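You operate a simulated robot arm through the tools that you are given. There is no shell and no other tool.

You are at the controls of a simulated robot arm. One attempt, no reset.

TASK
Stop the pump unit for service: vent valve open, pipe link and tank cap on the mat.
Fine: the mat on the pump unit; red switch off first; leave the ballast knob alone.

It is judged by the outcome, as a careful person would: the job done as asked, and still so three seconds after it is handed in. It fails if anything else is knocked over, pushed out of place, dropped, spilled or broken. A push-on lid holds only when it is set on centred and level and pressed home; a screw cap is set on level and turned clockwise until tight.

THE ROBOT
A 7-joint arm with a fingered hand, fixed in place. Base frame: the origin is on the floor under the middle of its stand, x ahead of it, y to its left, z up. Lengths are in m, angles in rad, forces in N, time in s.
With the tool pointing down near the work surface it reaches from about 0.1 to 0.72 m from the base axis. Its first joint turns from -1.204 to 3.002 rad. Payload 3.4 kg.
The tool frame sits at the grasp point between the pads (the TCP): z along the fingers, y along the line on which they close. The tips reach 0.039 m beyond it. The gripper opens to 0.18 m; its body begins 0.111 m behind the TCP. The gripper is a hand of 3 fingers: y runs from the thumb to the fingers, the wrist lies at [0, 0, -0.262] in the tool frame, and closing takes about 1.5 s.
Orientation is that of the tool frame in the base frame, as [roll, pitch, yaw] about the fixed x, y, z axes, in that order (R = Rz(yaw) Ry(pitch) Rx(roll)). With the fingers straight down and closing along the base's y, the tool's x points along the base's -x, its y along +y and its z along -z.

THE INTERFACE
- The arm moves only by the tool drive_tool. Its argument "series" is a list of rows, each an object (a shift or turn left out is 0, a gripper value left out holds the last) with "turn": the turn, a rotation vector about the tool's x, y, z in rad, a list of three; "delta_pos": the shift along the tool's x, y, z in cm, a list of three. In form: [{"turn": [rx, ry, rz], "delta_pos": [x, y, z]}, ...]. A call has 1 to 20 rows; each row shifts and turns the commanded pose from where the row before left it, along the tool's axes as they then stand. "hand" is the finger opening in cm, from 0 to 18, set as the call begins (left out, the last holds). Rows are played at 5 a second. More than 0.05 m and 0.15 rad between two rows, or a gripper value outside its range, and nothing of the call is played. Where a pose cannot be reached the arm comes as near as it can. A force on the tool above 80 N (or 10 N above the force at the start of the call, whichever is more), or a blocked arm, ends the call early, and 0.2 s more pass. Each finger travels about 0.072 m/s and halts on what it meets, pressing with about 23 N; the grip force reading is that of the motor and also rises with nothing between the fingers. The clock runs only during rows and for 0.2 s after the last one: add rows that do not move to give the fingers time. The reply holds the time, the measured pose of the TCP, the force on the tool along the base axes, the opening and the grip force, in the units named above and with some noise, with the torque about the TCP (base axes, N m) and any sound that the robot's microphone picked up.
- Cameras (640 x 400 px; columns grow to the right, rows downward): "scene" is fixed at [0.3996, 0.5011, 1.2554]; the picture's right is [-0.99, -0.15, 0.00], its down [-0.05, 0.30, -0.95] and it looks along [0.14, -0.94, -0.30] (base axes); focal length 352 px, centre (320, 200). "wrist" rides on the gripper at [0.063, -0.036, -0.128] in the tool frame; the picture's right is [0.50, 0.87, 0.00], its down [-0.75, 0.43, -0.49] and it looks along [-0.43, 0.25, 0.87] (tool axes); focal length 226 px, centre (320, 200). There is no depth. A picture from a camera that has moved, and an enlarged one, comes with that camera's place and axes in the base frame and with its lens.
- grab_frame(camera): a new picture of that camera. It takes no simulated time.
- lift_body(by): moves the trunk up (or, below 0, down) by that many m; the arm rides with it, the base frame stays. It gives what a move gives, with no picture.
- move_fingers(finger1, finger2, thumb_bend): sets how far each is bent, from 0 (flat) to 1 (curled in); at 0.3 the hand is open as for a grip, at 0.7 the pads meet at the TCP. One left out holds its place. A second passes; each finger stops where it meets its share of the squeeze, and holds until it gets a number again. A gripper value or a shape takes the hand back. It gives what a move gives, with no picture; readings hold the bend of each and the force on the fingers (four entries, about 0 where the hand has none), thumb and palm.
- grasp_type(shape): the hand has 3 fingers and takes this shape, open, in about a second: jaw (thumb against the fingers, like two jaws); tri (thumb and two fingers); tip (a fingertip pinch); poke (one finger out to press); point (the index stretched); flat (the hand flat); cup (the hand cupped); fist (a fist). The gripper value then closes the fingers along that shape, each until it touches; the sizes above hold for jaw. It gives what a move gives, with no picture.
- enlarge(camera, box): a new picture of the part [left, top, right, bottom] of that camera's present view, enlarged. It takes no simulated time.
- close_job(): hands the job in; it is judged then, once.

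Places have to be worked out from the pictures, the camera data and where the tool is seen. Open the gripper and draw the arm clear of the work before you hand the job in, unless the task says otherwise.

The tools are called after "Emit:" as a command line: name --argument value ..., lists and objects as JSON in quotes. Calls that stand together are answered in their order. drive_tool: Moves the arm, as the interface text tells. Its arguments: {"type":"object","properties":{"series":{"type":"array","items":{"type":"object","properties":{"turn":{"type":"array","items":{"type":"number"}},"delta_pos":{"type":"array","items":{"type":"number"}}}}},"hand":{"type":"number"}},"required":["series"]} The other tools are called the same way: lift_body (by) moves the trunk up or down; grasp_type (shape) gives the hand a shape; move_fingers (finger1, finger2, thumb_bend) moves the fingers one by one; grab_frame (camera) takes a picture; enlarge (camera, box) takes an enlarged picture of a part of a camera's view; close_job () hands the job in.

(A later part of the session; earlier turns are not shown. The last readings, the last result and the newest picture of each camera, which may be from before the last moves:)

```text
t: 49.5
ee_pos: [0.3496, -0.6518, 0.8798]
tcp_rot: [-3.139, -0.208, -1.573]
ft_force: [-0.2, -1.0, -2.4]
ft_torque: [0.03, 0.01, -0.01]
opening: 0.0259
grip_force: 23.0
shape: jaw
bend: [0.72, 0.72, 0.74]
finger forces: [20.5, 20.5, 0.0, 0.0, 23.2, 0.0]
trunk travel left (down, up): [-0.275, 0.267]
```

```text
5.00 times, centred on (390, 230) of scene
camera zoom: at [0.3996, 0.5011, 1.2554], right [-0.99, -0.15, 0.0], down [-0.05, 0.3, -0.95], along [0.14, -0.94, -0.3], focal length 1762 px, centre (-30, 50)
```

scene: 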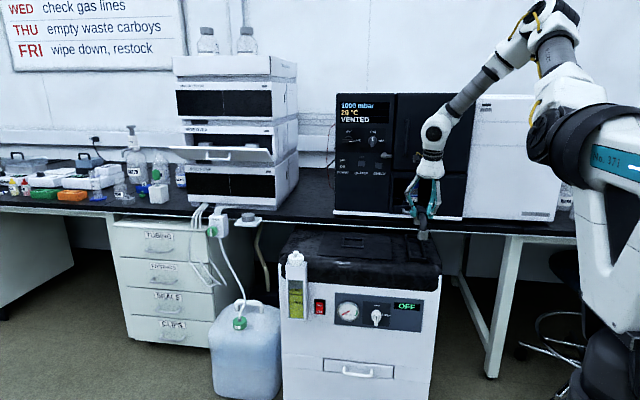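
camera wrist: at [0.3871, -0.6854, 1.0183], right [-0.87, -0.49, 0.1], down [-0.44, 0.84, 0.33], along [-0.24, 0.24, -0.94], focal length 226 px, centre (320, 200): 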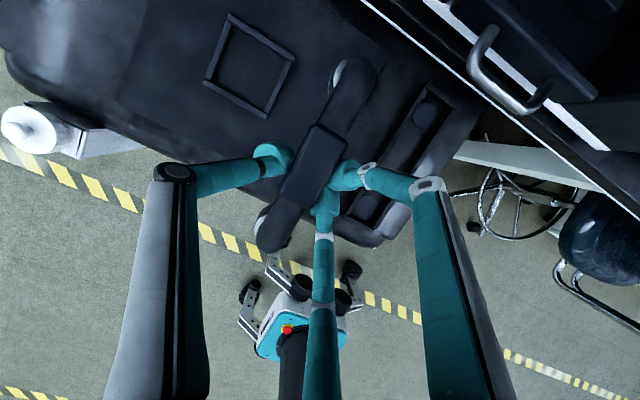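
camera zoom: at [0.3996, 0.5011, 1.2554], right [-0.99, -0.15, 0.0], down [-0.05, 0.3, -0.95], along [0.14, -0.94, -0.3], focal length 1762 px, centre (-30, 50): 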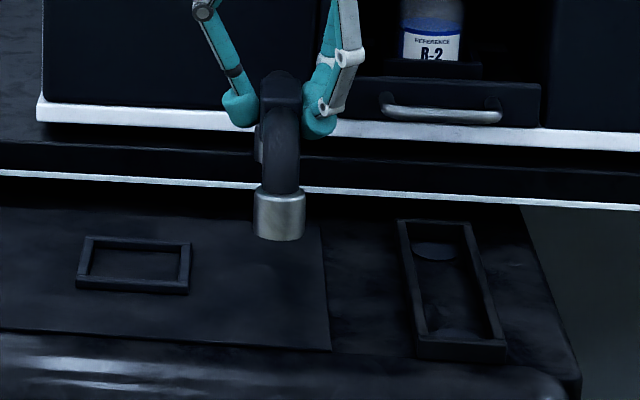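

Reach is fine. I enlarge the wrist view to locate the mat's edges and its small square frame.

Emit:
enlarge --camera "wrist" --box '[90, 0, 410, 200]'

Emit:
enlarge --camera "scene" --box '[310, 225, 420, 275]'

```text
2.00 times, centred on (250, 100) of wrist
camera zoom: at [0.3871, -0.6854, 1.0183], right [-0.87, -0.49, 0.1], down [-0.44, 0.84, 0.33], along [-0.24, 0.24, -0.94], focal length 452 px, centre (460, 400)
```

zoom: 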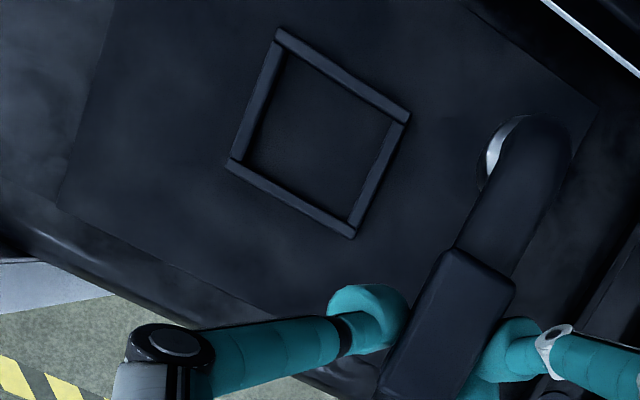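

```text
5.82 times, centred on (365, 250) of scene
camera zoom: at [0.3996, 0.5011, 1.2554], right [-0.99, -0.15, 0.0], down [-0.05, 0.3, -0.95], along [0.14, -0.94, -0.3], focal length 2050 px, centre (58, -91)
```

zoom: 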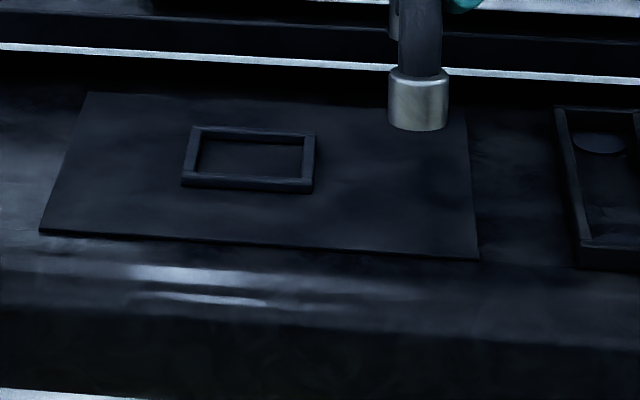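

Mat spans about x 0.32–0.576, y -0.602 to -0.813, with a small raised frame at x 0.42–0.50. I will stand the link along y at x≈0.363, y≈-0.708: shift -y 3.9 cm and descend to z≈0.81.

Emit:
drive_tool --series '[{"delta_pos": [1.91, 0, 0.4]}, {"delta_pos": [1.91, 0, 0.4]}, {"delta_pos": [-0.41, 0, 1.957]}, {"delta_pos": [-0.41, 0, 1.957]}, {"delta_pos": [-0.41, 0, 1.957]}, {}]'

Emit:
enlarge --camera "scene" --box '[330, 200, 450, 275]'

Emit:
enlarge --camera "wrist" --box '[150, 0, 450, 280]'

```text
t: 50.9
ee_pos: [0.3492, -0.6915, 0.8214]
tcp_rot: [-3.14, -0.208, -1.572]
ft_force: [-0.5, -0.8, -1.7]
ft_torque: [0.01, 0.05, -0.01]
opening: 0.0258
grip_force: 23.0
shape: jaw
bend: [0.72, 0.72, 0.74]
finger forces: [20.6, 20.7, 0.1, 0.0, 23.0, 0.1]
trunk travel left (down, up): [-0.275, 0.267]
```

```text
5.33 times, centred on (390, 238) of scene
camera zoom: at [0.3996, 0.5011, 1.2554], right [-0.99, -0.15, 0.0], down [-0.05, 0.3, -0.95], along [0.14, -0.94, -0.3], focal length 1879 px, centre (-53, 0)
```

zoom: 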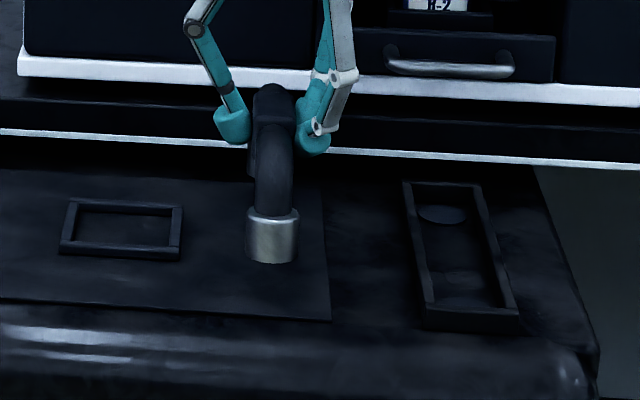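

```text
1.43 times, centred on (300, 140) of wrist
camera zoom: at [0.3865, -0.725, 0.9597], right [-0.87, -0.49, 0.1], down [-0.44, 0.84, 0.33], along [-0.25, 0.24, -0.94], focal length 323 px, centre (349, 286)
```

zoom: 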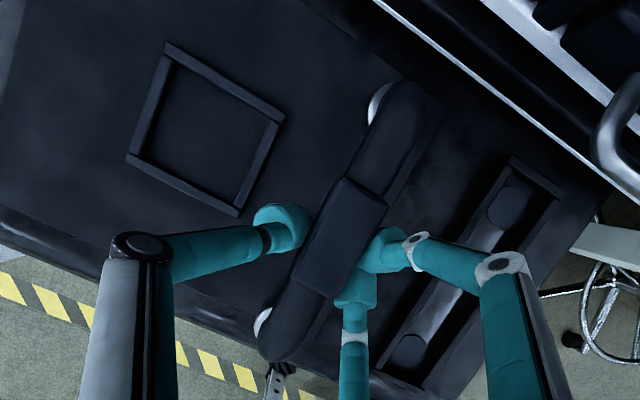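

The sleeves' bottoms are about 3 cm above the mat. I descend 2.4 cm, then creep to contact.

Emit:
drive_tool --series '[{"delta_pos": [-0.123, 0, 0.587]}, {"delta_pos": [-0.123, 0, 0.587]}, {"delta_pos": [-0.123, 0, 0.587]}, {"delta_pos": [-0.123, 0, 0.587]}]'

Emit:
enlarge --camera "scene" --box '[350, 215, 420, 275]'

```text
t: 51.9
ee_pos: [0.351, -0.6923, 0.7962]
tcp_rot: [-3.141, -0.207, -1.57]
ft_force: [0.3, 0.6, -3.5]
ft_torque: [0.05, 0.04, 0.03]
opening: 0.0258
grip_force: 22.9
shape: jaw
bend: [0.72, 0.72, 0.74]
finger forces: [20.8, 20.8, 0.0, 0.0, 23.1, 0.0]
trunk travel left (down, up): [-0.275, 0.267]
```

```text
6.67 times, centred on (385, 245) of scene
camera zoom: at [0.3996, 0.5011, 1.2554], right [-0.99, -0.15, 0.0], down [-0.05, 0.3, -0.95], along [0.14, -0.94, -0.3], focal length 2349 px, centre (-113, -100)
```

zoom: 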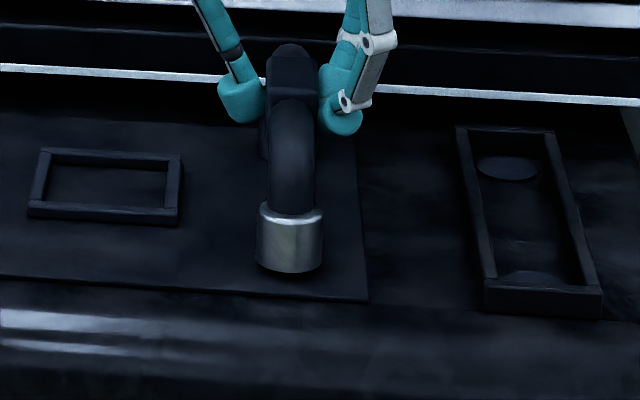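

Just above the mat. I creep down in 2 mm rows, watching the vertical force.

Emit:
drive_tool --series '[{"delta_pos": [-0.041, 0, 0.196]}, {"delta_pos": [-0.041, 0, 0.196]}]'

Emit:
drive_tool --series '[{"delta_pos": [-0.041, 0, 0.196]}]'

Emit:
enlarge --camera "scene" --box '[350, 215, 420, 275]'

```text
t: 52.5
ee_pos: [0.3491, -0.6917, 0.794]
tcp_rot: [-3.14, -0.208, -1.571]
ft_force: [-1.3, 0.6, 0.5]
ft_torque: [0.02, 0.0, -0.03]
opening: 0.0256
grip_force: 23.3
shape: jaw
bend: [0.72, 0.72, 0.74]
finger forces: [0.0, 0.0, 0.0, 0.0, 22.9, 0.1]
trunk travel left (down, up): [-0.275, 0.267]
```

```text
t: 52.9
ee_pos: [0.3503, -0.6917, 0.7927]
tcp_rot: [-3.14, -0.209, -1.573]
ft_force: [-2.7, -1.1, 7.3]
ft_torque: [-0.04, -0.05, -0.04]
opening: 0.0258
grip_force: 23.0
shape: jaw
bend: [0.72, 0.72, 0.74]
finger forces: [23.1, 22.7, 0.0, 0.0, 22.8, 0.1]
trunk travel left (down, up): [-0.275, 0.267]
```

```text
6.67 times, centred on (385, 245) of scene
camera zoom: at [0.3996, 0.5011, 1.2554], right [-0.99, -0.15, 0.0], down [-0.05, 0.3, -0.95], along [0.14, -0.94, -0.3], focal length 2349 px, centre (-113, -100)
```

zoom: 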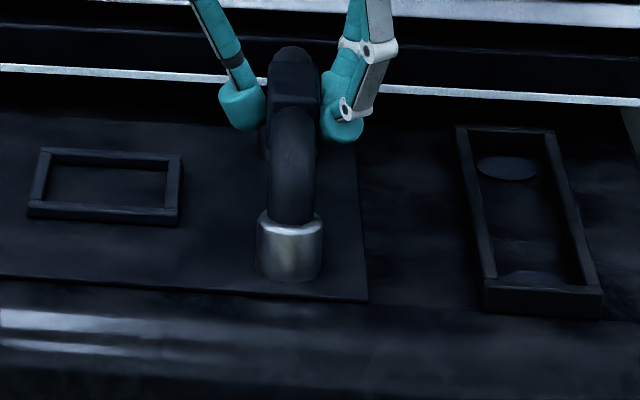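

The sleeves rest on the mat (7 N up-force) and the link is upright. I release the thumb alone first so nothing pushes the link over.

Emit:
move_fingers --thumb_bend 0.55

Emit:
enlarge --camera "scene" --box '[350, 215, 420, 275]'

Emit:
enlarge --camera "wrist" --box '[150, 0, 450, 280]'

```text
t: 53.9
ee_pos: [0.3513, -0.6911, 0.7916]
tcp_rot: [-3.141, -0.208, -1.571]
ft_force: [-1.2, 1.6, 4.2]
ft_torque: [0.01, 0.05, -0.01]
opening: 0.0246
grip_force: 2.2
shape: fingers
bend: [0.73, 0.73, 0.53]
finger forces: [0.1, 0.1, 0.0, 0.0, 4.1, 0.0]
trunk travel left (down, up): [-0.275, 0.267]
```

```text
6.67 times, centred on (385, 245) of scene
camera zoom: at [0.3996, 0.5011, 1.2554], right [-0.99, -0.15, 0.0], down [-0.05, 0.3, -0.95], along [0.14, -0.94, -0.3], focal length 2349 px, centre (-113, -100)
```

zoom: 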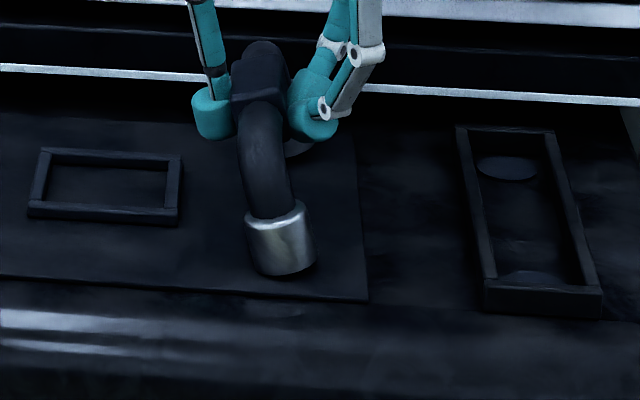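

```text
1.43 times, centred on (300, 140) of wrist
camera zoom: at [0.3868, -0.7253, 0.929], right [-0.87, -0.49, 0.1], down [-0.44, 0.84, 0.33], along [-0.25, 0.24, -0.94], focal length 323 px, centre (349, 286)
```

zoom: 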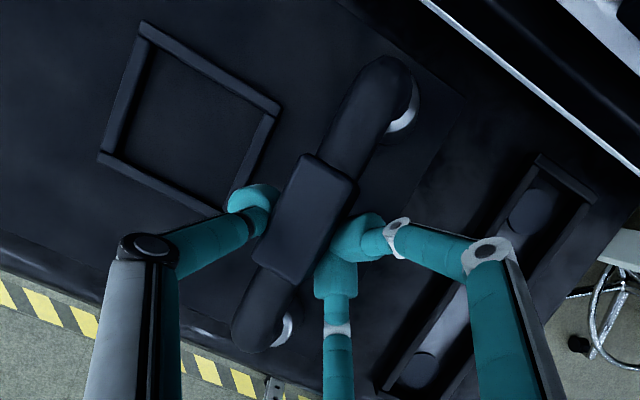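

With the thumb backed off the fingers pushed the link leaning onto the thumb (about 13°). I shift the hand gently toward -x so the thumb brings it upright again while the fingers retreat with the hand.

Emit:
drive_tool --series '[{"delta_pos": [0.03, 0.3, -0.15]}, {"delta_pos": [0, 0.3, 0]}, {"delta_pos": [0, 0.3, 0]}]'

Emit:
enlarge --camera "scene" --box '[350, 215, 420, 275]'

Emit:
enlarge --camera "wrist" --box '[150, 0, 450, 280]'

```text
t: 54.7
ee_pos: [0.3403, -0.6911, 0.7915]
tcp_rot: [-3.139, -0.207, -1.57]
ft_force: [0.5, -0.8, -0.9]
ft_torque: [-0.01, -0.04, 0.0]
opening: 0.024
grip_force: 2.5
shape: fingers
bend: [0.73, 0.73, 0.53]
finger forces: [0.0, 0.0, 0.0, 0.0, 3.5, 0.1]
trunk travel left (down, up): [-0.275, 0.267]
```

```text
6.67 times, centred on (385, 245) of scene
camera zoom: at [0.3996, 0.5011, 1.2554], right [-0.99, -0.15, 0.0], down [-0.05, 0.3, -0.95], along [0.14, -0.94, -0.3], focal length 2349 px, centre (-113, -100)
```

zoom: 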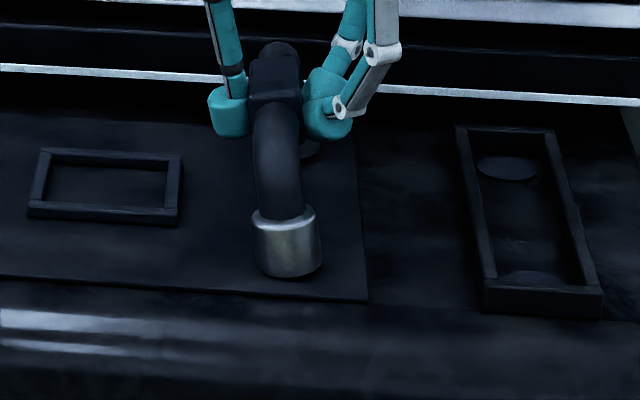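

```text
1.43 times, centred on (300, 140) of wrist
camera zoom: at [0.378, -0.7258, 0.93], right [-0.87, -0.49, 0.1], down [-0.44, 0.84, 0.33], along [-0.25, 0.24, -0.94], focal length 323 px, centre (349, 286)
```

zoom: 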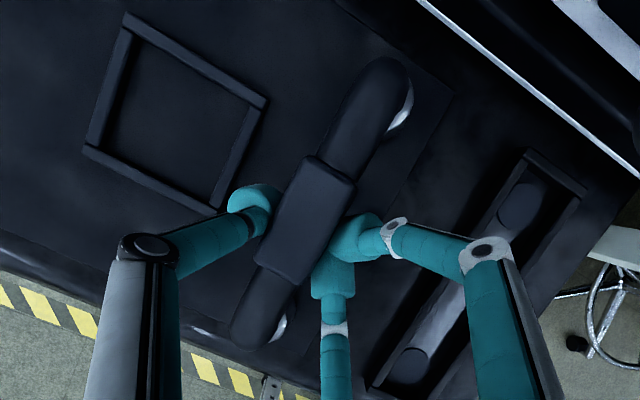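

The lean has halved. I continue 0.8 cm more toward -x.

Emit:
drive_tool --series '[{"delta_pos": [0, 0.3, 0]}, {"delta_pos": [0, 0.3, 0]}, {"delta_pos": [0, 0.2, 0]}]'

Emit:
enlarge --camera "scene" --box '[350, 215, 420, 275]'

Emit:
enlarge --camera "wrist" --box '[150, 0, 450, 280]'

```text
t: 55.5
ee_pos: [0.3328, -0.6907, 0.7923]
tcp_rot: [-3.142, -0.207, -1.571]
ft_force: [0.3, 0.6, -1.5]
ft_torque: [0.0, -0.01, 0.03]
opening: 0.0236
grip_force: 2.0
shape: fingers
bend: [0.73, 0.73, 0.53]
finger forces: [0.0, 0.1, 0.0, 0.1, 3.6, 0.0]
trunk travel left (down, up): [-0.275, 0.267]
```

```text
6.67 times, centred on (385, 245) of scene
camera zoom: at [0.3996, 0.5011, 1.2554], right [-0.99, -0.15, 0.0], down [-0.05, 0.3, -0.95], along [0.14, -0.94, -0.3], focal length 2349 px, centre (-113, -100)
```

zoom: 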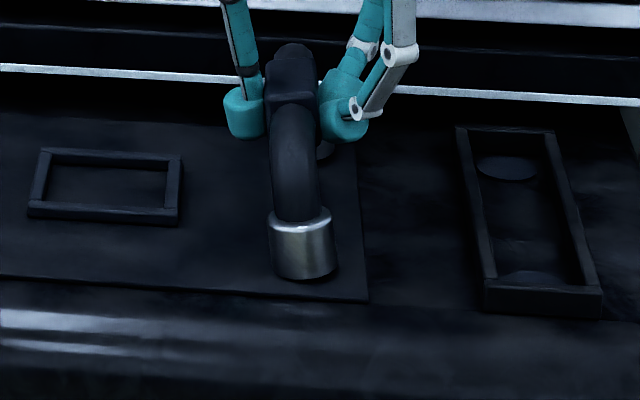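

```text
1.43 times, centred on (300, 140) of wrist
camera zoom: at [0.3695, -0.7253, 0.9301], right [-0.87, -0.49, 0.1], down [-0.44, 0.84, 0.33], along [-0.25, 0.24, -0.94], focal length 323 px, centre (349, 286)
```

zoom: 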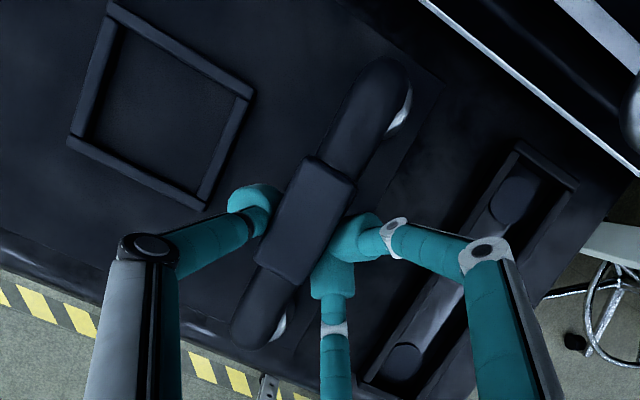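

The link is lightly squeezed with about a 6° lean, well inside its stable base. I lower 1.5 mm so it stands on the mat and open the thumb fully so it can right itself against the fingers.

Emit:
drive_tool --series '[{"delta_pos": [-0.03, 0, 0.15]}]'

Emit:
move_fingers --thumb_bend 0.42

Emit:
enlarge --camera "scene" --box '[350, 215, 420, 275]'

Emit:
enlarge --camera "wrist" --box '[150, 0, 450, 280]'

```text
t: 55.9
ee_pos: [0.3334, -0.6904, 0.7918]
tcp_rot: [-3.141, -0.206, -1.57]
ft_force: [-0.7, 0.8, 2.7]
ft_torque: [0.06, -0.03, 0.03]
opening: 0.0237
grip_force: 1.9
shape: fingers
bend: [0.73, 0.73, 0.53]
finger forces: [0.1, 0.1, 0.1, 0.1, 3.4, 0.0]
trunk travel left (down, up): [-0.275, 0.267]
```

```text
t: 56.9
ee_pos: [0.3331, -0.6917, 0.791]
tcp_rot: [-3.141, -0.209, -1.569]
ft_force: [-0.3, 0.6, -0.8]
ft_torque: [-0.02, -0.01, 0.01]
opening: 0.0449
grip_force: 0.1
shape: fingers
bend: [0.73, 0.73, 0.42]
finger forces: [0.1, 0.1, 0.0, 0.1, 0.1, 0.0]
trunk travel left (down, up): [-0.275, 0.267]
```

```text
6.67 times, centred on (385, 245) of scene
camera zoom: at [0.3996, 0.5011, 1.2554], right [-0.99, -0.15, 0.0], down [-0.05, 0.3, -0.95], along [0.14, -0.94, -0.3], focal length 2349 px, centre (-113, -100)
```

zoom: 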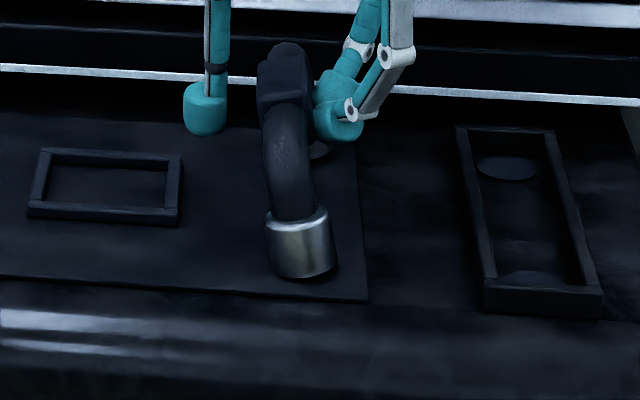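

```text
1.43 times, centred on (300, 140) of wrist
camera zoom: at [0.3699, -0.7256, 0.9289], right [-0.87, -0.49, 0.1], down [-0.44, 0.84, 0.33], along [-0.25, 0.24, -0.94], focal length 323 px, centre (349, 286)
```

zoom: 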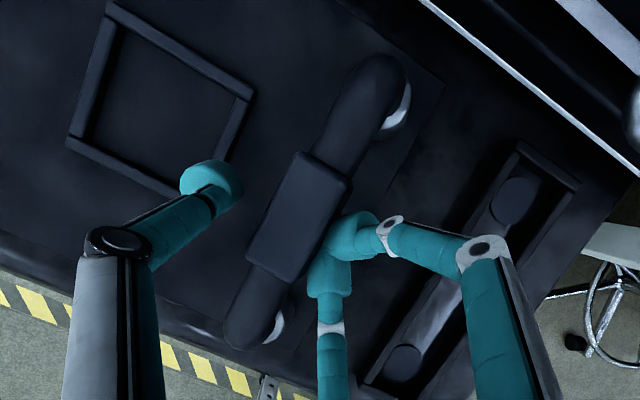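

The thumb is clear and the link rests lightly against the two fingers without falling. I draw the fingers slowly away in -x so it rocks upright.

Emit:
drive_tool --series '[{"delta_pos": [0, 0.2, 0]}, {"delta_pos": [0, 0.2, 0]}, {"delta_pos": [0, 0.2, 0]}, {"delta_pos": [0, 0.2, 0]}, {"delta_pos": [0, 0.2, 0]}]'

Emit:
enlarge --camera "scene" --box '[350, 215, 420, 275]'

Emit:
enlarge --camera "wrist" --box '[150, 0, 450, 280]'

```text
t: 58.1
ee_pos: [0.3228, -0.6906, 0.7911]
tcp_rot: [-3.14, -0.208, -1.571]
ft_force: [-1.8, 0.1, 0.1]
ft_torque: [-0.01, 0.04, -0.04]
opening: 0.045
grip_force: 0.1
shape: fingers
bend: [0.73, 0.73, 0.42]
finger forces: [0.0, 0.0, 0.1, 0.0, 0.0, 0.1]
trunk travel left (down, up): [-0.275, 0.267]
```

```text
6.67 times, centred on (385, 245) of scene
camera zoom: at [0.3996, 0.5011, 1.2554], right [-0.99, -0.15, 0.0], down [-0.05, 0.3, -0.95], along [0.14, -0.94, -0.3], focal length 2349 px, centre (-113, -100)
```

zoom: 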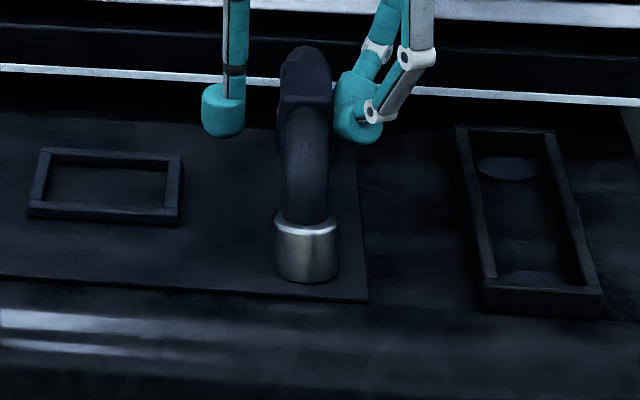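

```text
1.43 times, centred on (300, 140) of wrist
camera zoom: at [0.3599, -0.7249, 0.9289], right [-0.87, -0.49, 0.1], down [-0.44, 0.84, 0.33], along [-0.25, 0.24, -0.94], focal length 323 px, centre (349, 286)
```

zoom: 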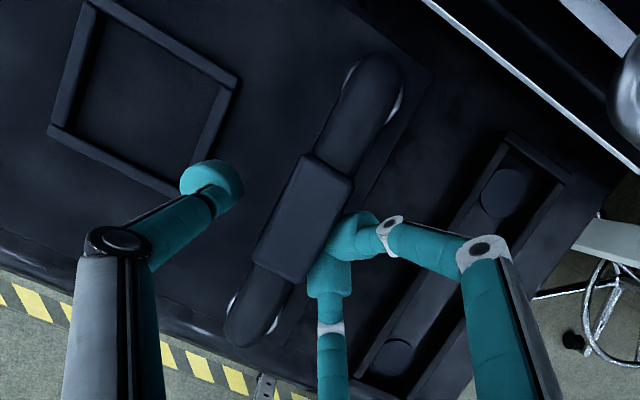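

It is now nearly upright. I continue 1.2 cm more so the fingers leave it.

Emit:
drive_tool --series '[{"delta_pos": [0, 0.2, 0]}, {"delta_pos": [0, 0.2, 0]}, {"delta_pos": [0, 0.2, 0]}, {"delta_pos": [0, 0.3, 0]}, {"delta_pos": [0, 0.3, 0]}]'

Emit:
enlarge --camera "scene" --box '[350, 215, 420, 275]'

Emit:
enlarge --camera "wrist" --box '[150, 0, 450, 280]'

```text
t: 59.3
ee_pos: [0.3112, -0.6912, 0.7921]
tcp_rot: [-3.141, -0.208, -1.57]
ft_force: [0.1, -0.4, -0.9]
ft_torque: [-0.03, 0.01, -0.01]
opening: 0.0448
grip_force: 0.0
shape: fingers
bend: [0.73, 0.73, 0.42]
finger forces: [0.0, 0.0, 0.0, 0.1, 0.0, 0.1]
trunk travel left (down, up): [-0.275, 0.267]
```

```text
6.67 times, centred on (385, 245) of scene
camera zoom: at [0.3996, 0.5011, 1.2554], right [-0.99, -0.15, 0.0], down [-0.05, 0.3, -0.95], along [0.14, -0.94, -0.3], focal length 2349 px, centre (-113, -100)
```

zoom: 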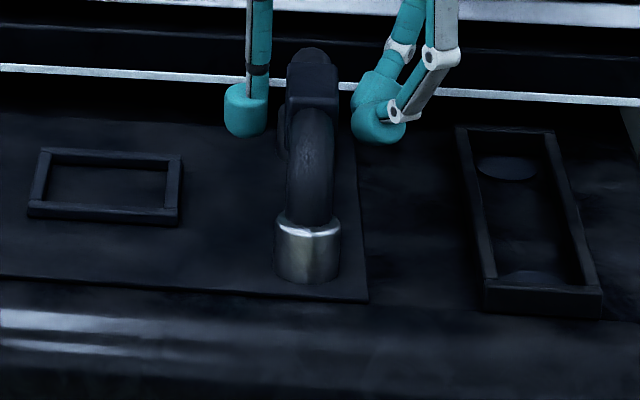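

```text
1.43 times, centred on (300, 140) of wrist
camera zoom: at [0.3477, -0.7255, 0.9295], right [-0.87, -0.49, 0.1], down [-0.44, 0.84, 0.33], along [-0.24, 0.24, -0.94], focal length 323 px, centre (349, 286)
```

zoom: 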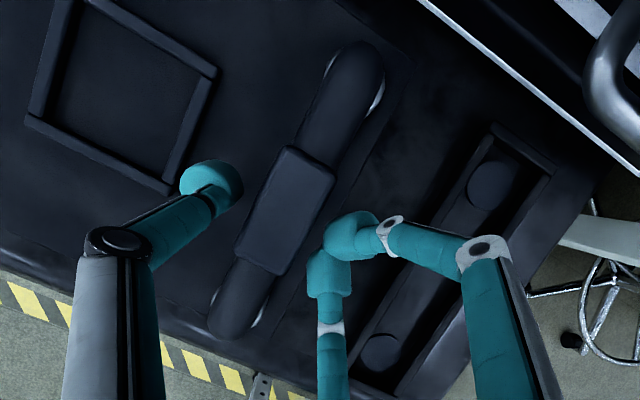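

The link stands upright and free on the mat at about (0.350, -0.707). I rise straight up with the fingers clear on both sides.

Emit:
drive_tool --series '[{"delta_pos": [0.205, 0, -0.979]}, {"delta_pos": [0.41, 0, -1.957]}, {"delta_pos": [0.41, 0, -1.957]}, {"delta_pos": [0.616, 0, -2.936]}, {"delta_pos": [0.616, 0, -2.936]}, {}]'

Emit:
grab_frame --camera "wrist"

Emit:
enlarge --camera "scene" --box '[270, 200, 450, 312]'

```text
t: 60.7
ee_pos: [0.3102, -0.6911, 0.9023]
tcp_rot: [3.142, -0.209, -1.57]
ft_force: [-0.6, -0.1, 0.3]
ft_torque: [0.01, 0.01, 0.03]
opening: 0.0447
grip_force: 0.0
shape: fingers
bend: [0.73, 0.73, 0.42]
finger forces: [0.0, 0.1, 0.0, 0.1, 0.1, 0.0]
trunk travel left (down, up): [-0.275, 0.267]
```

```text
taken
camera wrist: at [0.3474, -0.7258, 1.0403], right [-0.87, -0.49, 0.1], down [-0.44, 0.84, 0.33], along [-0.25, 0.24, -0.94], focal length 226 px, centre (320, 200)
```

wrist: 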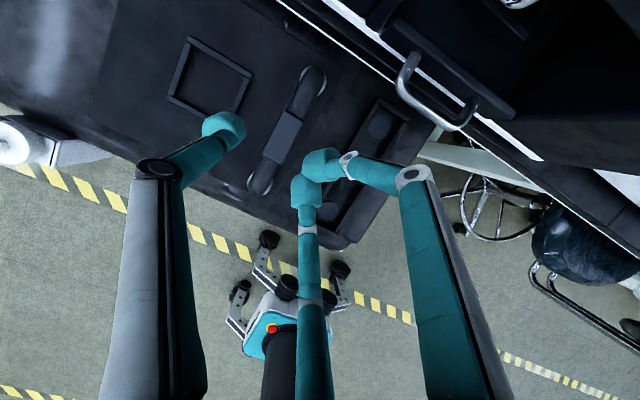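

```text
3.56 times, centred on (360, 256) of scene
camera zoom: at [0.3996, 0.5011, 1.2554], right [-0.99, -0.15, 0.0], down [-0.05, 0.3, -0.95], along [0.14, -0.94, -0.3], focal length 1253 px, centre (178, 1)
```

zoom: 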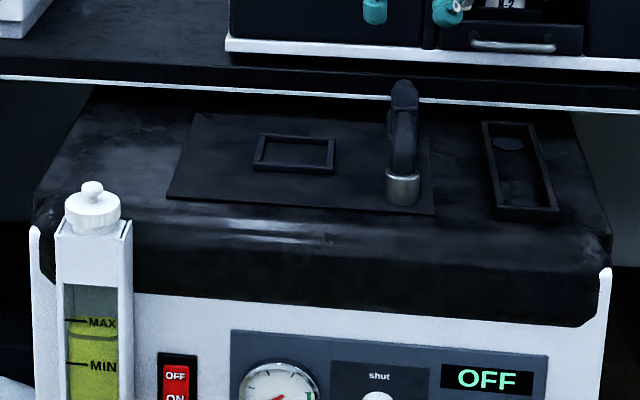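

The link is standing on the mat. Now the tank cap: I zoom in on it with both cameras.

Emit:
enlarge --camera "scene" --box '[280, 245, 315, 275]'

Emit:
enlarge --camera "wrist" --box '[0, 90, 80, 180]'

```text
13.33 times, centred on (298, 260) of scene
camera zoom: at [0.3996, 0.5011, 1.2554], right [-0.99, -0.15, 0.0], down [-0.05, 0.3, -0.95], along [0.14, -0.94, -0.3], focal length 4698 px, centre (620, -600)
```

zoom: 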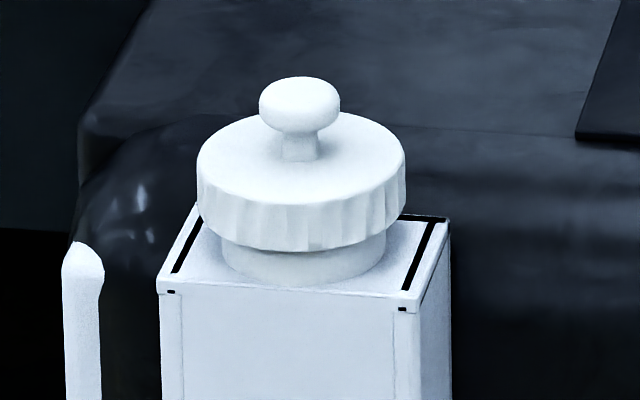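

```text
4.44 times, centred on (40, 135) of wrist
camera zoom: at [0.3474, -0.7258, 1.0403], right [-0.87, -0.49, 0.1], down [-0.44, 0.84, 0.33], along [-0.25, 0.24, -0.94], focal length 1005 px, centre (1564, 489)
```

zoom: 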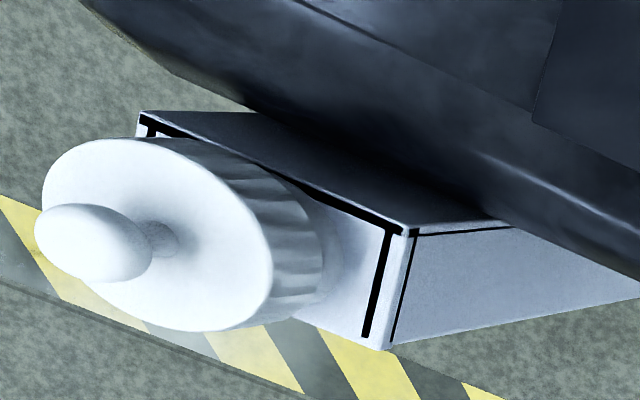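

The cap has a fluted rim 5.2 cm across (z≈0.707–0.7255) with a mushroom knob, centred near (0.636, -0.531). Before going there I check how extended the arm is in the scene view.

Emit:
grab_frame --camera "scene"

```text
taken
```

scene: 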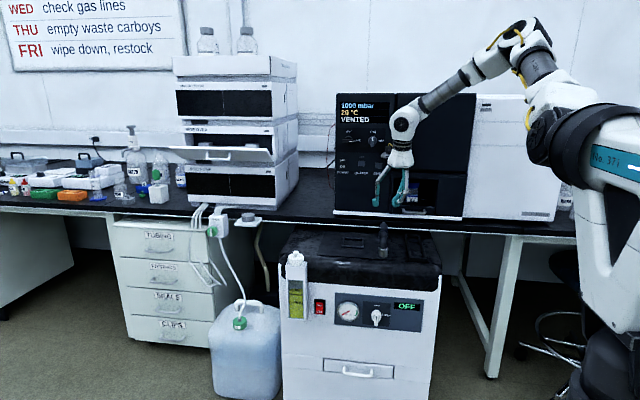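

The arm still has extension left. I set the hand to jaw and carry it toward (0.50, -0.58, 0.93), high over the mat, then yaw it toward the cap.

Emit:
grasp_type --shape "jaw"

Emit:
drive_tool --hand 9 --series '[{"delta_pos": [-2.06, -3.8, -1.0]}, {"delta_pos": [-2.06, -3.8, -1.0]}, {"delta_pos": [-2.06, -3.8, -1.0]}, {"delta_pos": [-2.06, -3.8, -1.0]}, {"delta_pos": [-2.06, -3.8, -1.0]}, {"turn": [0.03, 0, -0.143]}, {"turn": [0.03, 0, -0.143]}, {"turn": [0.03, 0, -0.143]}, {"turn": [0.03, 0, -0.143]}, {"turn": [0.03, 0, -0.143]}, {"turn": [0.03, 0, -0.143]}, {}]'

Emit:
grab_frame --camera "wrist"

Emit:
grab_frame --camera "scene"

```text
t: 61.6
ee_pos: [0.311, -0.6912, 0.9018]
tcp_rot: [-3.141, -0.209, -1.571]
ft_force: [0.2, -0.2, -0.5]
ft_torque: [0.01, -0.01, 0.01]
opening: 0.1798
grip_force: 0.2
shape: jaw
bend: [0.3, 0.3, 0.3]
finger forces: [0.0, 0.0, 0.0, 0.0, 0.0, 0.0]
trunk travel left (down, up): [-0.275, 0.267]
```

```text
t: 64.2
ee_pos: [0.5014, -0.5796, 0.929]
tcp_rot: [3.141, -0.208, -0.692]
ft_force: [-0.7, 0.2, 0.8]
ft_torque: [0.02, 0.01, 0.04]
opening: 0.0906
grip_force: 0.1
shape: jaw
bend: [0.71, 0.71, 0.72]
finger forces: [0.0, 0.0, 0.1, 0.0, 0.1, 0.0]
trunk travel left (down, up): [-0.275, 0.267]
```

```text
taken
camera wrist: at [0.5522, -0.5739, 1.0671], right [-0.18, -0.98, 0.1], down [-0.92, 0.2, 0.33], along [-0.34, -0.04, -0.94], focal length 226 px, centre (320, 200)
```

wrist: 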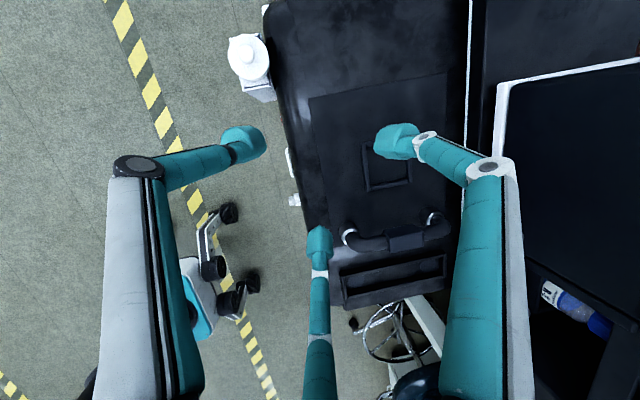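

```text
taken
```

scene: 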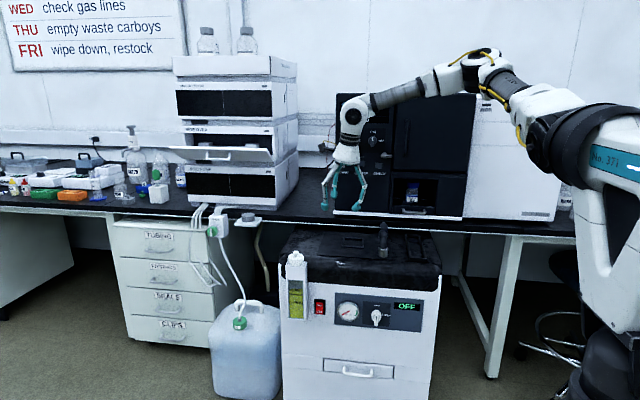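

Good overhead view. I enlarge to verify the link is fully on the mat and to locate the cap precisely.

Emit:
enlarge --camera "wrist" --box '[280, 60, 480, 310]'

Emit:
enlarge --camera "wrist" --box '[210, 0, 310, 120]'

```text
1.60 times, centred on (380, 185) of wrist
camera zoom: at [0.5522, -0.5739, 1.0671], right [-0.18, -0.98, 0.1], down [-0.92, 0.2, 0.33], along [-0.34, -0.04, -0.94], focal length 362 px, centre (224, 224)
```

zoom: 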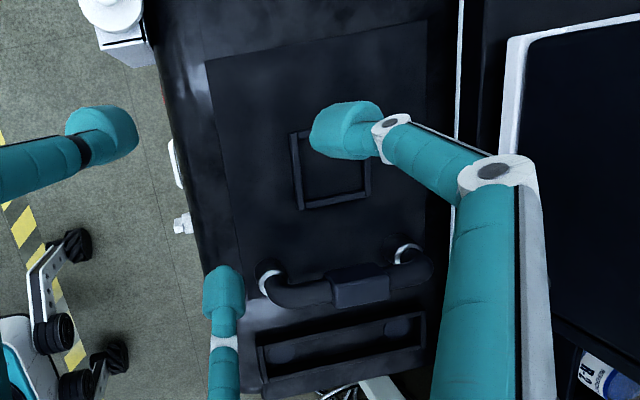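

```text
3.33 times, centred on (260, 60) of wrist
camera zoom: at [0.5522, -0.5739, 1.0671], right [-0.18, -0.98, 0.1], down [-0.92, 0.2, 0.33], along [-0.34, -0.04, -0.94], focal length 754 px, centre (520, 667)
```

zoom: 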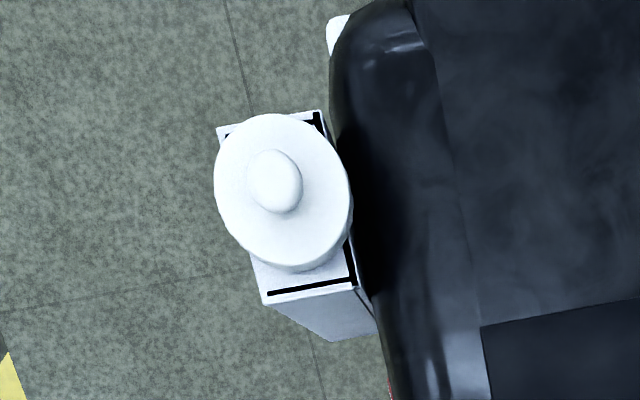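

The cap axis is at (0.636, -0.532), disc radius 2.6 cm; the link is fully on the mat. I move to a pre-grasp 8 cm above the cap.

Emit:
drive_tool --series '[{"delta_pos": [0.9, -2.45, 2.21]}, {"delta_pos": [0.9, -2.45, 2.21]}, {"delta_pos": [0.9, -2.45, 2.21]}, {"delta_pos": [0.9, -2.45, 2.21]}, {"delta_pos": [0.92, -2.45, 2.23]}, {}]'

Emit:
grab_frame --camera "wrist"

Emit:
enlarge --camera "scene" --box '[250, 190, 370, 290]'

```text
t: 65.6
ee_pos: [0.6308, -0.5308, 0.8318]
tcp_rot: [-3.14, -0.21, -0.695]
ft_force: [0.2, -0.7, 0.2]
ft_torque: [-0.01, -0.03, 0.0]
opening: 0.0908
grip_force: 0.0
shape: jaw
bend: [0.71, 0.71, 0.72]
finger forces: [0.0, 0.0, 0.0, 0.0, 0.0, 0.0]
trunk travel left (down, up): [-0.275, 0.267]
```

```text
taken
camera wrist: at [0.6825, -0.5235, 0.9687], right [-0.18, -0.98, 0.1], down [-0.92, 0.2, 0.32], along [-0.34, -0.04, -0.94], focal length 226 px, centre (320, 200)
```

wrist: 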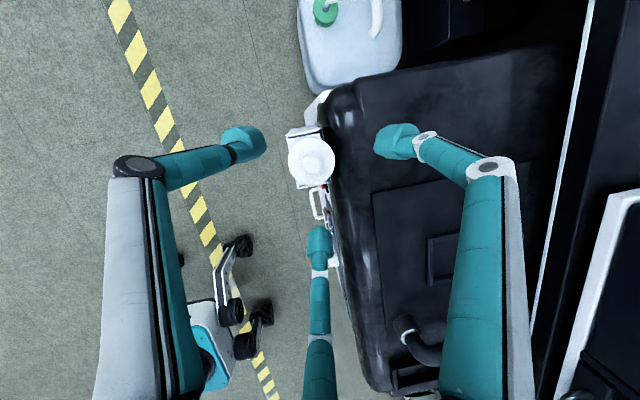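

```text
4.00 times, centred on (310, 240) of scene
camera zoom: at [0.3996, 0.5011, 1.2554], right [-0.99, -0.15, 0.0], down [-0.05, 0.3, -0.95], along [0.14, -0.94, -0.3], focal length 1409 px, centre (360, 40)
```

zoom: 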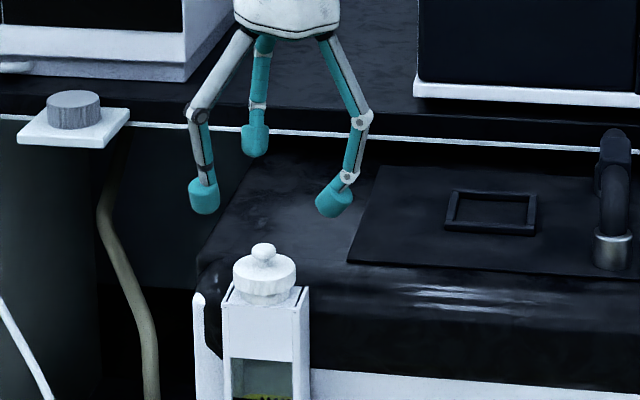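

Reached with a 12° tilt. I test here, still well above the cap, whether the tool can be brought closer to vertical.

Emit:
drive_tool --series '[{"turn": [0, -0.06, 0]}, {"turn": [0, -0.06, 0]}, {}]'

```text
t: 66.4
ee_pos: [0.6319, -0.5285, 0.83]
tcp_rot: [3.141, -0.087, -0.695]
ft_force: [-0.2, 0.3, 0.0]
ft_torque: [0.0, -0.01, 0.0]
opening: 0.0906
grip_force: 0.2
shape: jaw
bend: [0.71, 0.71, 0.72]
finger forces: [0.0, 0.1, 0.0, 0.0, 0.0, 0.0]
trunk travel left (down, up): [-0.275, 0.267]
```

That works. I remove the rest of the tilt too.

Emit:
drive_tool --series '[{"turn": [0, -0.045, 0]}, {"turn": [0, -0.042, 0]}, {}]'

Emit:
grab_frame --camera "wrist"

Emit:
grab_frame --camera "scene"

```text
t: 67.2
ee_pos: [0.6332, -0.5279, 0.8296]
tcp_rot: [-3.141, 0.001, -0.694]
ft_force: [-1.3, 0.1, 0.7]
ft_torque: [0.03, -0.03, 0.02]
opening: 0.0906
grip_force: 0.2
shape: jaw
bend: [0.71, 0.71, 0.72]
finger forces: [0.0, 0.1, 0.0, 0.0, 0.0, 0.1]
trunk travel left (down, up): [-0.275, 0.267]
```

```text
taken
camera wrist: at [0.7039, -0.5403, 0.9583], right [-0.17, -0.99, 0.0], down [-0.86, 0.15, 0.49], along [-0.48, 0.08, -0.87], focal length 226 px, centre (320, 200)
```

wrist: 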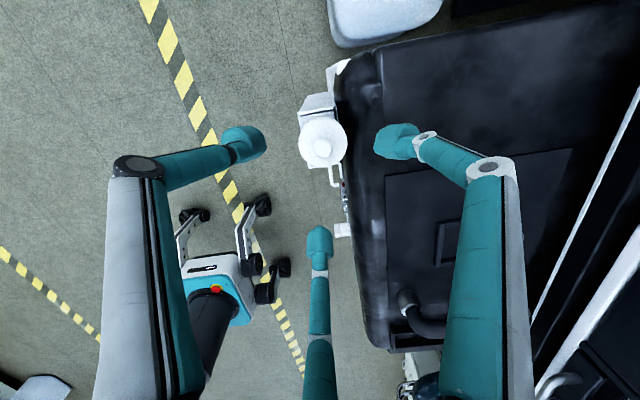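

```text
taken
```

scene: 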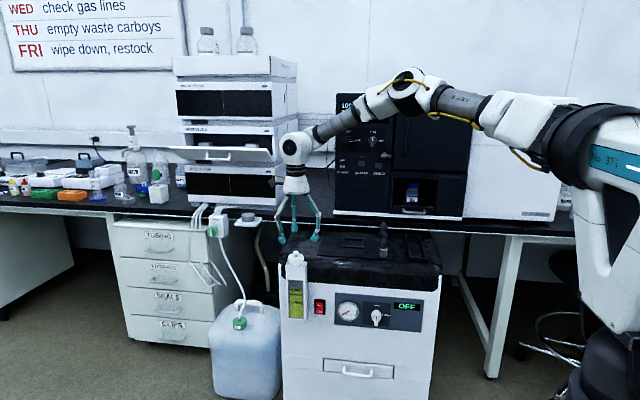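

The tool is now exactly vertical above the cap. I enlarge to fine-centre over the knob.

Emit:
enlarge --camera "wrist" --box '[270, 80, 370, 190]'

```text
3.64 times, centred on (320, 135) of wrist
camera zoom: at [0.7039, -0.5403, 0.9583], right [-0.17, -0.99, 0.0], down [-0.86, 0.15, 0.49], along [-0.48, 0.08, -0.87], focal length 822 px, centre (320, 436)
```

zoom: 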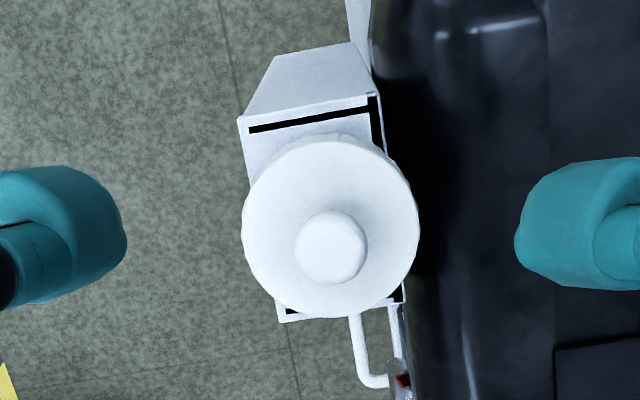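

I shift 6 mm to centre over the cap and descend to z≈0.775 first.

Emit:
drive_tool --series '[{"delta_pos": [0.6, 0.02, 0]}, {"delta_pos": [0, 0, 1.8]}, {"delta_pos": [0, 0, 1.8]}, {"delta_pos": [0, 0, 1.8]}, {}]'

Emit:
enlarge --camera "wrist" --box '[220, 80, 420, 260]'

Emit:
enlarge --camera "scene" --box '[260, 215, 340, 285]'

```text
t: 68.4
ee_pos: [0.6361, -0.5315, 0.7757]
tcp_rot: [3.141, -0.002, -0.695]
ft_force: [-0.5, -0.1, 0.1]
ft_torque: [0.04, 0.0, 0.0]
opening: 0.0905
grip_force: 0.1
shape: jaw
bend: [0.71, 0.71, 0.72]
finger forces: [0.0, 0.1, 0.0, 0.0, 0.0, 0.0]
trunk travel left (down, up): [-0.275, 0.267]
```

```text
2.22 times, centred on (320, 170) of wrist
camera zoom: at [0.7075, -0.5437, 0.9037], right [-0.17, -0.99, 0.0], down [-0.86, 0.15, 0.49], along [-0.48, 0.08, -0.87], focal length 502 px, centre (320, 267)
```

zoom: 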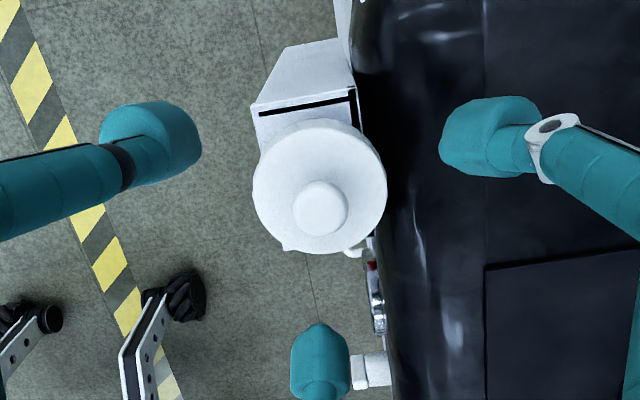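

```text
5.71 times, centred on (300, 250) of scene
camera zoom: at [0.3996, 0.5011, 1.2554], right [-0.99, -0.15, 0.0], down [-0.05, 0.3, -0.95], along [0.14, -0.94, -0.3], focal length 2013 px, centre (434, -86)
```

zoom: 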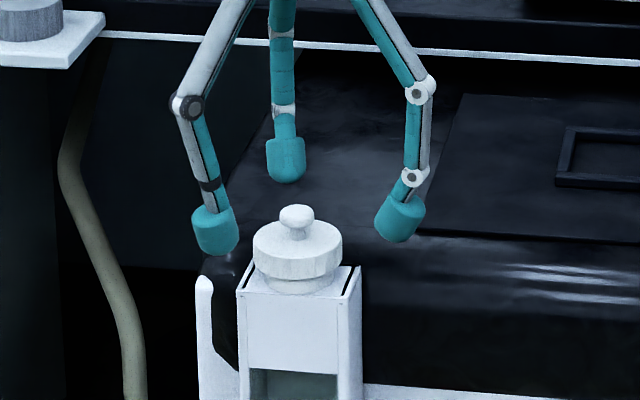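

Nearly centred; I correct by about 3–4 mm and descend to z≈0.748 so the tips straddle the rim.

Emit:
drive_tool --series '[{"delta_pos": [0.33, -0.19, 0]}, {"delta_pos": [0, 0, 1.4]}, {"delta_pos": [0, 0, 1.4]}, {}]'

Emit:
enlarge --camera "wrist" --box '[220, 80, 420, 260]'

Emit:
enlarge --camera "scene" --box '[260, 215, 340, 285]'

```text
t: 69.4
ee_pos: [0.6314, -0.5304, 0.7536]
tcp_rot: [-3.139, 0.0, -0.696]
ft_force: [-0.3, -0.3, -0.9]
ft_torque: [0.02, 0.0, -0.01]
opening: 0.0906
grip_force: 0.0
shape: jaw
bend: [0.71, 0.71, 0.72]
finger forces: [0.0, 0.1, 0.0, 0.0, 0.0, 0.0]
out of reach, approached as far as the arm can: row 3
trunk travel left (down, up): [-0.275, 0.267]
```

```text
2.22 times, centred on (320, 170) of wrist
camera zoom: at [0.7034, -0.5419, 0.8817], right [-0.17, -0.99, 0.0], down [-0.86, 0.15, 0.49], along [-0.48, 0.08, -0.87], focal length 502 px, centre (320, 267)
```

zoom: 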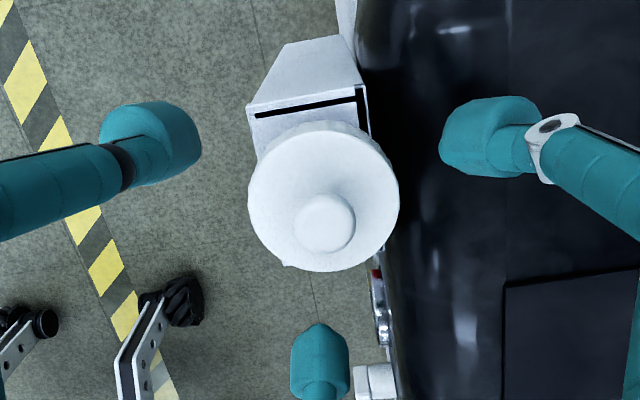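

```text
5.71 times, centred on (300, 250) of scene
camera zoom: at [0.3996, 0.5011, 1.2554], right [-0.99, -0.15, 0.0], down [-0.05, 0.3, -0.95], along [0.14, -0.94, -0.3], focal length 2013 px, centre (434, -86)
```

zoom: 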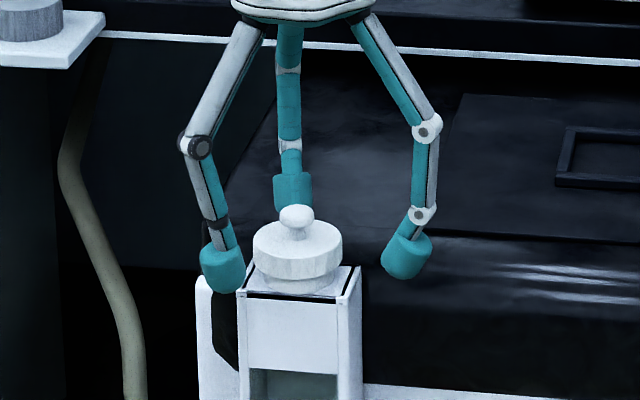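

The arm hit its reach limit at z≈0.754 with the trunk at this height. I rise 14 cm, lower the trunk 0.1 m, then descend again.

Emit:
drive_tool --series '[{"delta_pos": [0, 0, -3.5]}, {"delta_pos": [0, 0, -3.5]}, {"delta_pos": [0, 0, -3.5]}, {"delta_pos": [0, 0, -3.5]}, {}]'

Emit:
lift_body --by -0.1

Emit:
grab_frame --camera "wrist"

Emit:
grab_frame --camera "scene"

```text
t: 70.6
ee_pos: [0.6318, -0.5309, 0.8961]
tcp_rot: [-3.141, 0.0, -0.696]
ft_force: [-1.1, 0.0, 0.1]
ft_torque: [-0.01, 0.03, 0.02]
opening: 0.0909
grip_force: 0.0
shape: jaw
bend: [0.71, 0.71, 0.72]
finger forces: [0.1, 0.0, 0.0, 0.0, 0.0, 0.1]
trunk travel left (down, up): [-0.275, 0.267]
```

```text
t: 71.9
ee_pos: [0.6303, -0.5305, 0.7962]
tcp_rot: [-3.14, -0.004, -0.693]
ft_force: [0.3, -0.1, -0.3]
ft_torque: [-0.01, -0.01, -0.02]
opening: 0.0906
grip_force: 0.0
shape: jaw
bend: [0.71, 0.71, 0.72]
finger forces: [0.0, 0.0, 0.0, 0.0, 0.0, 0.0]
trunk travel left (down, up): [-0.175, 0.367]
```

```text
taken
camera wrist: at [0.7023, -0.5411, 0.9246], right [-0.17, -0.99, 0.0], down [-0.86, 0.15, 0.49], along [-0.48, 0.08, -0.87], focal length 226 px, centre (320, 200)
```

wrist: 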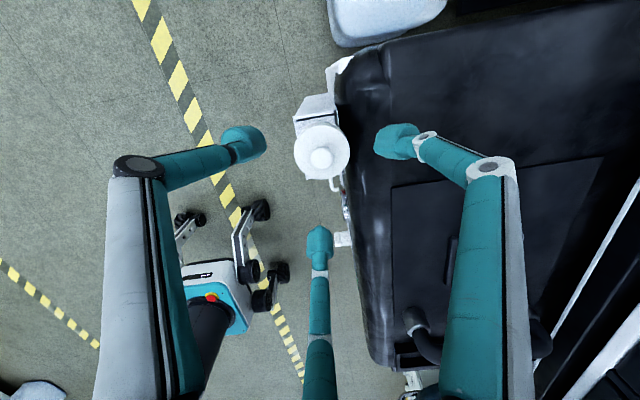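

```text
taken
```

scene: 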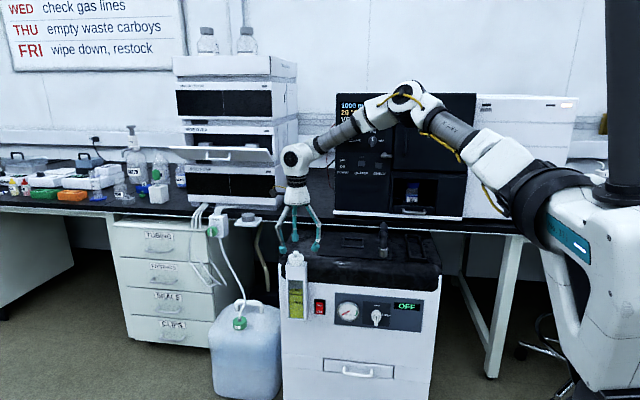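

Trunk lowered, arm followed cleanly. I re-measure centring here.

Emit:
enlarge --camera "wrist" --box '[270, 80, 370, 190]'

```text
3.64 times, centred on (320, 135) of wrist
camera zoom: at [0.7023, -0.5411, 0.9246], right [-0.17, -0.99, 0.0], down [-0.86, 0.15, 0.49], along [-0.48, 0.08, -0.87], focal length 822 px, centre (320, 436)
```

zoom: 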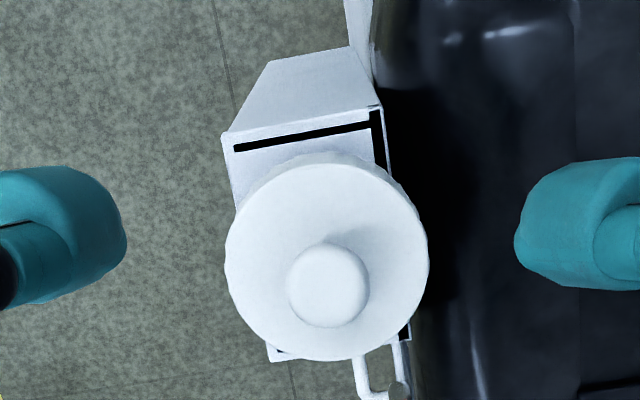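

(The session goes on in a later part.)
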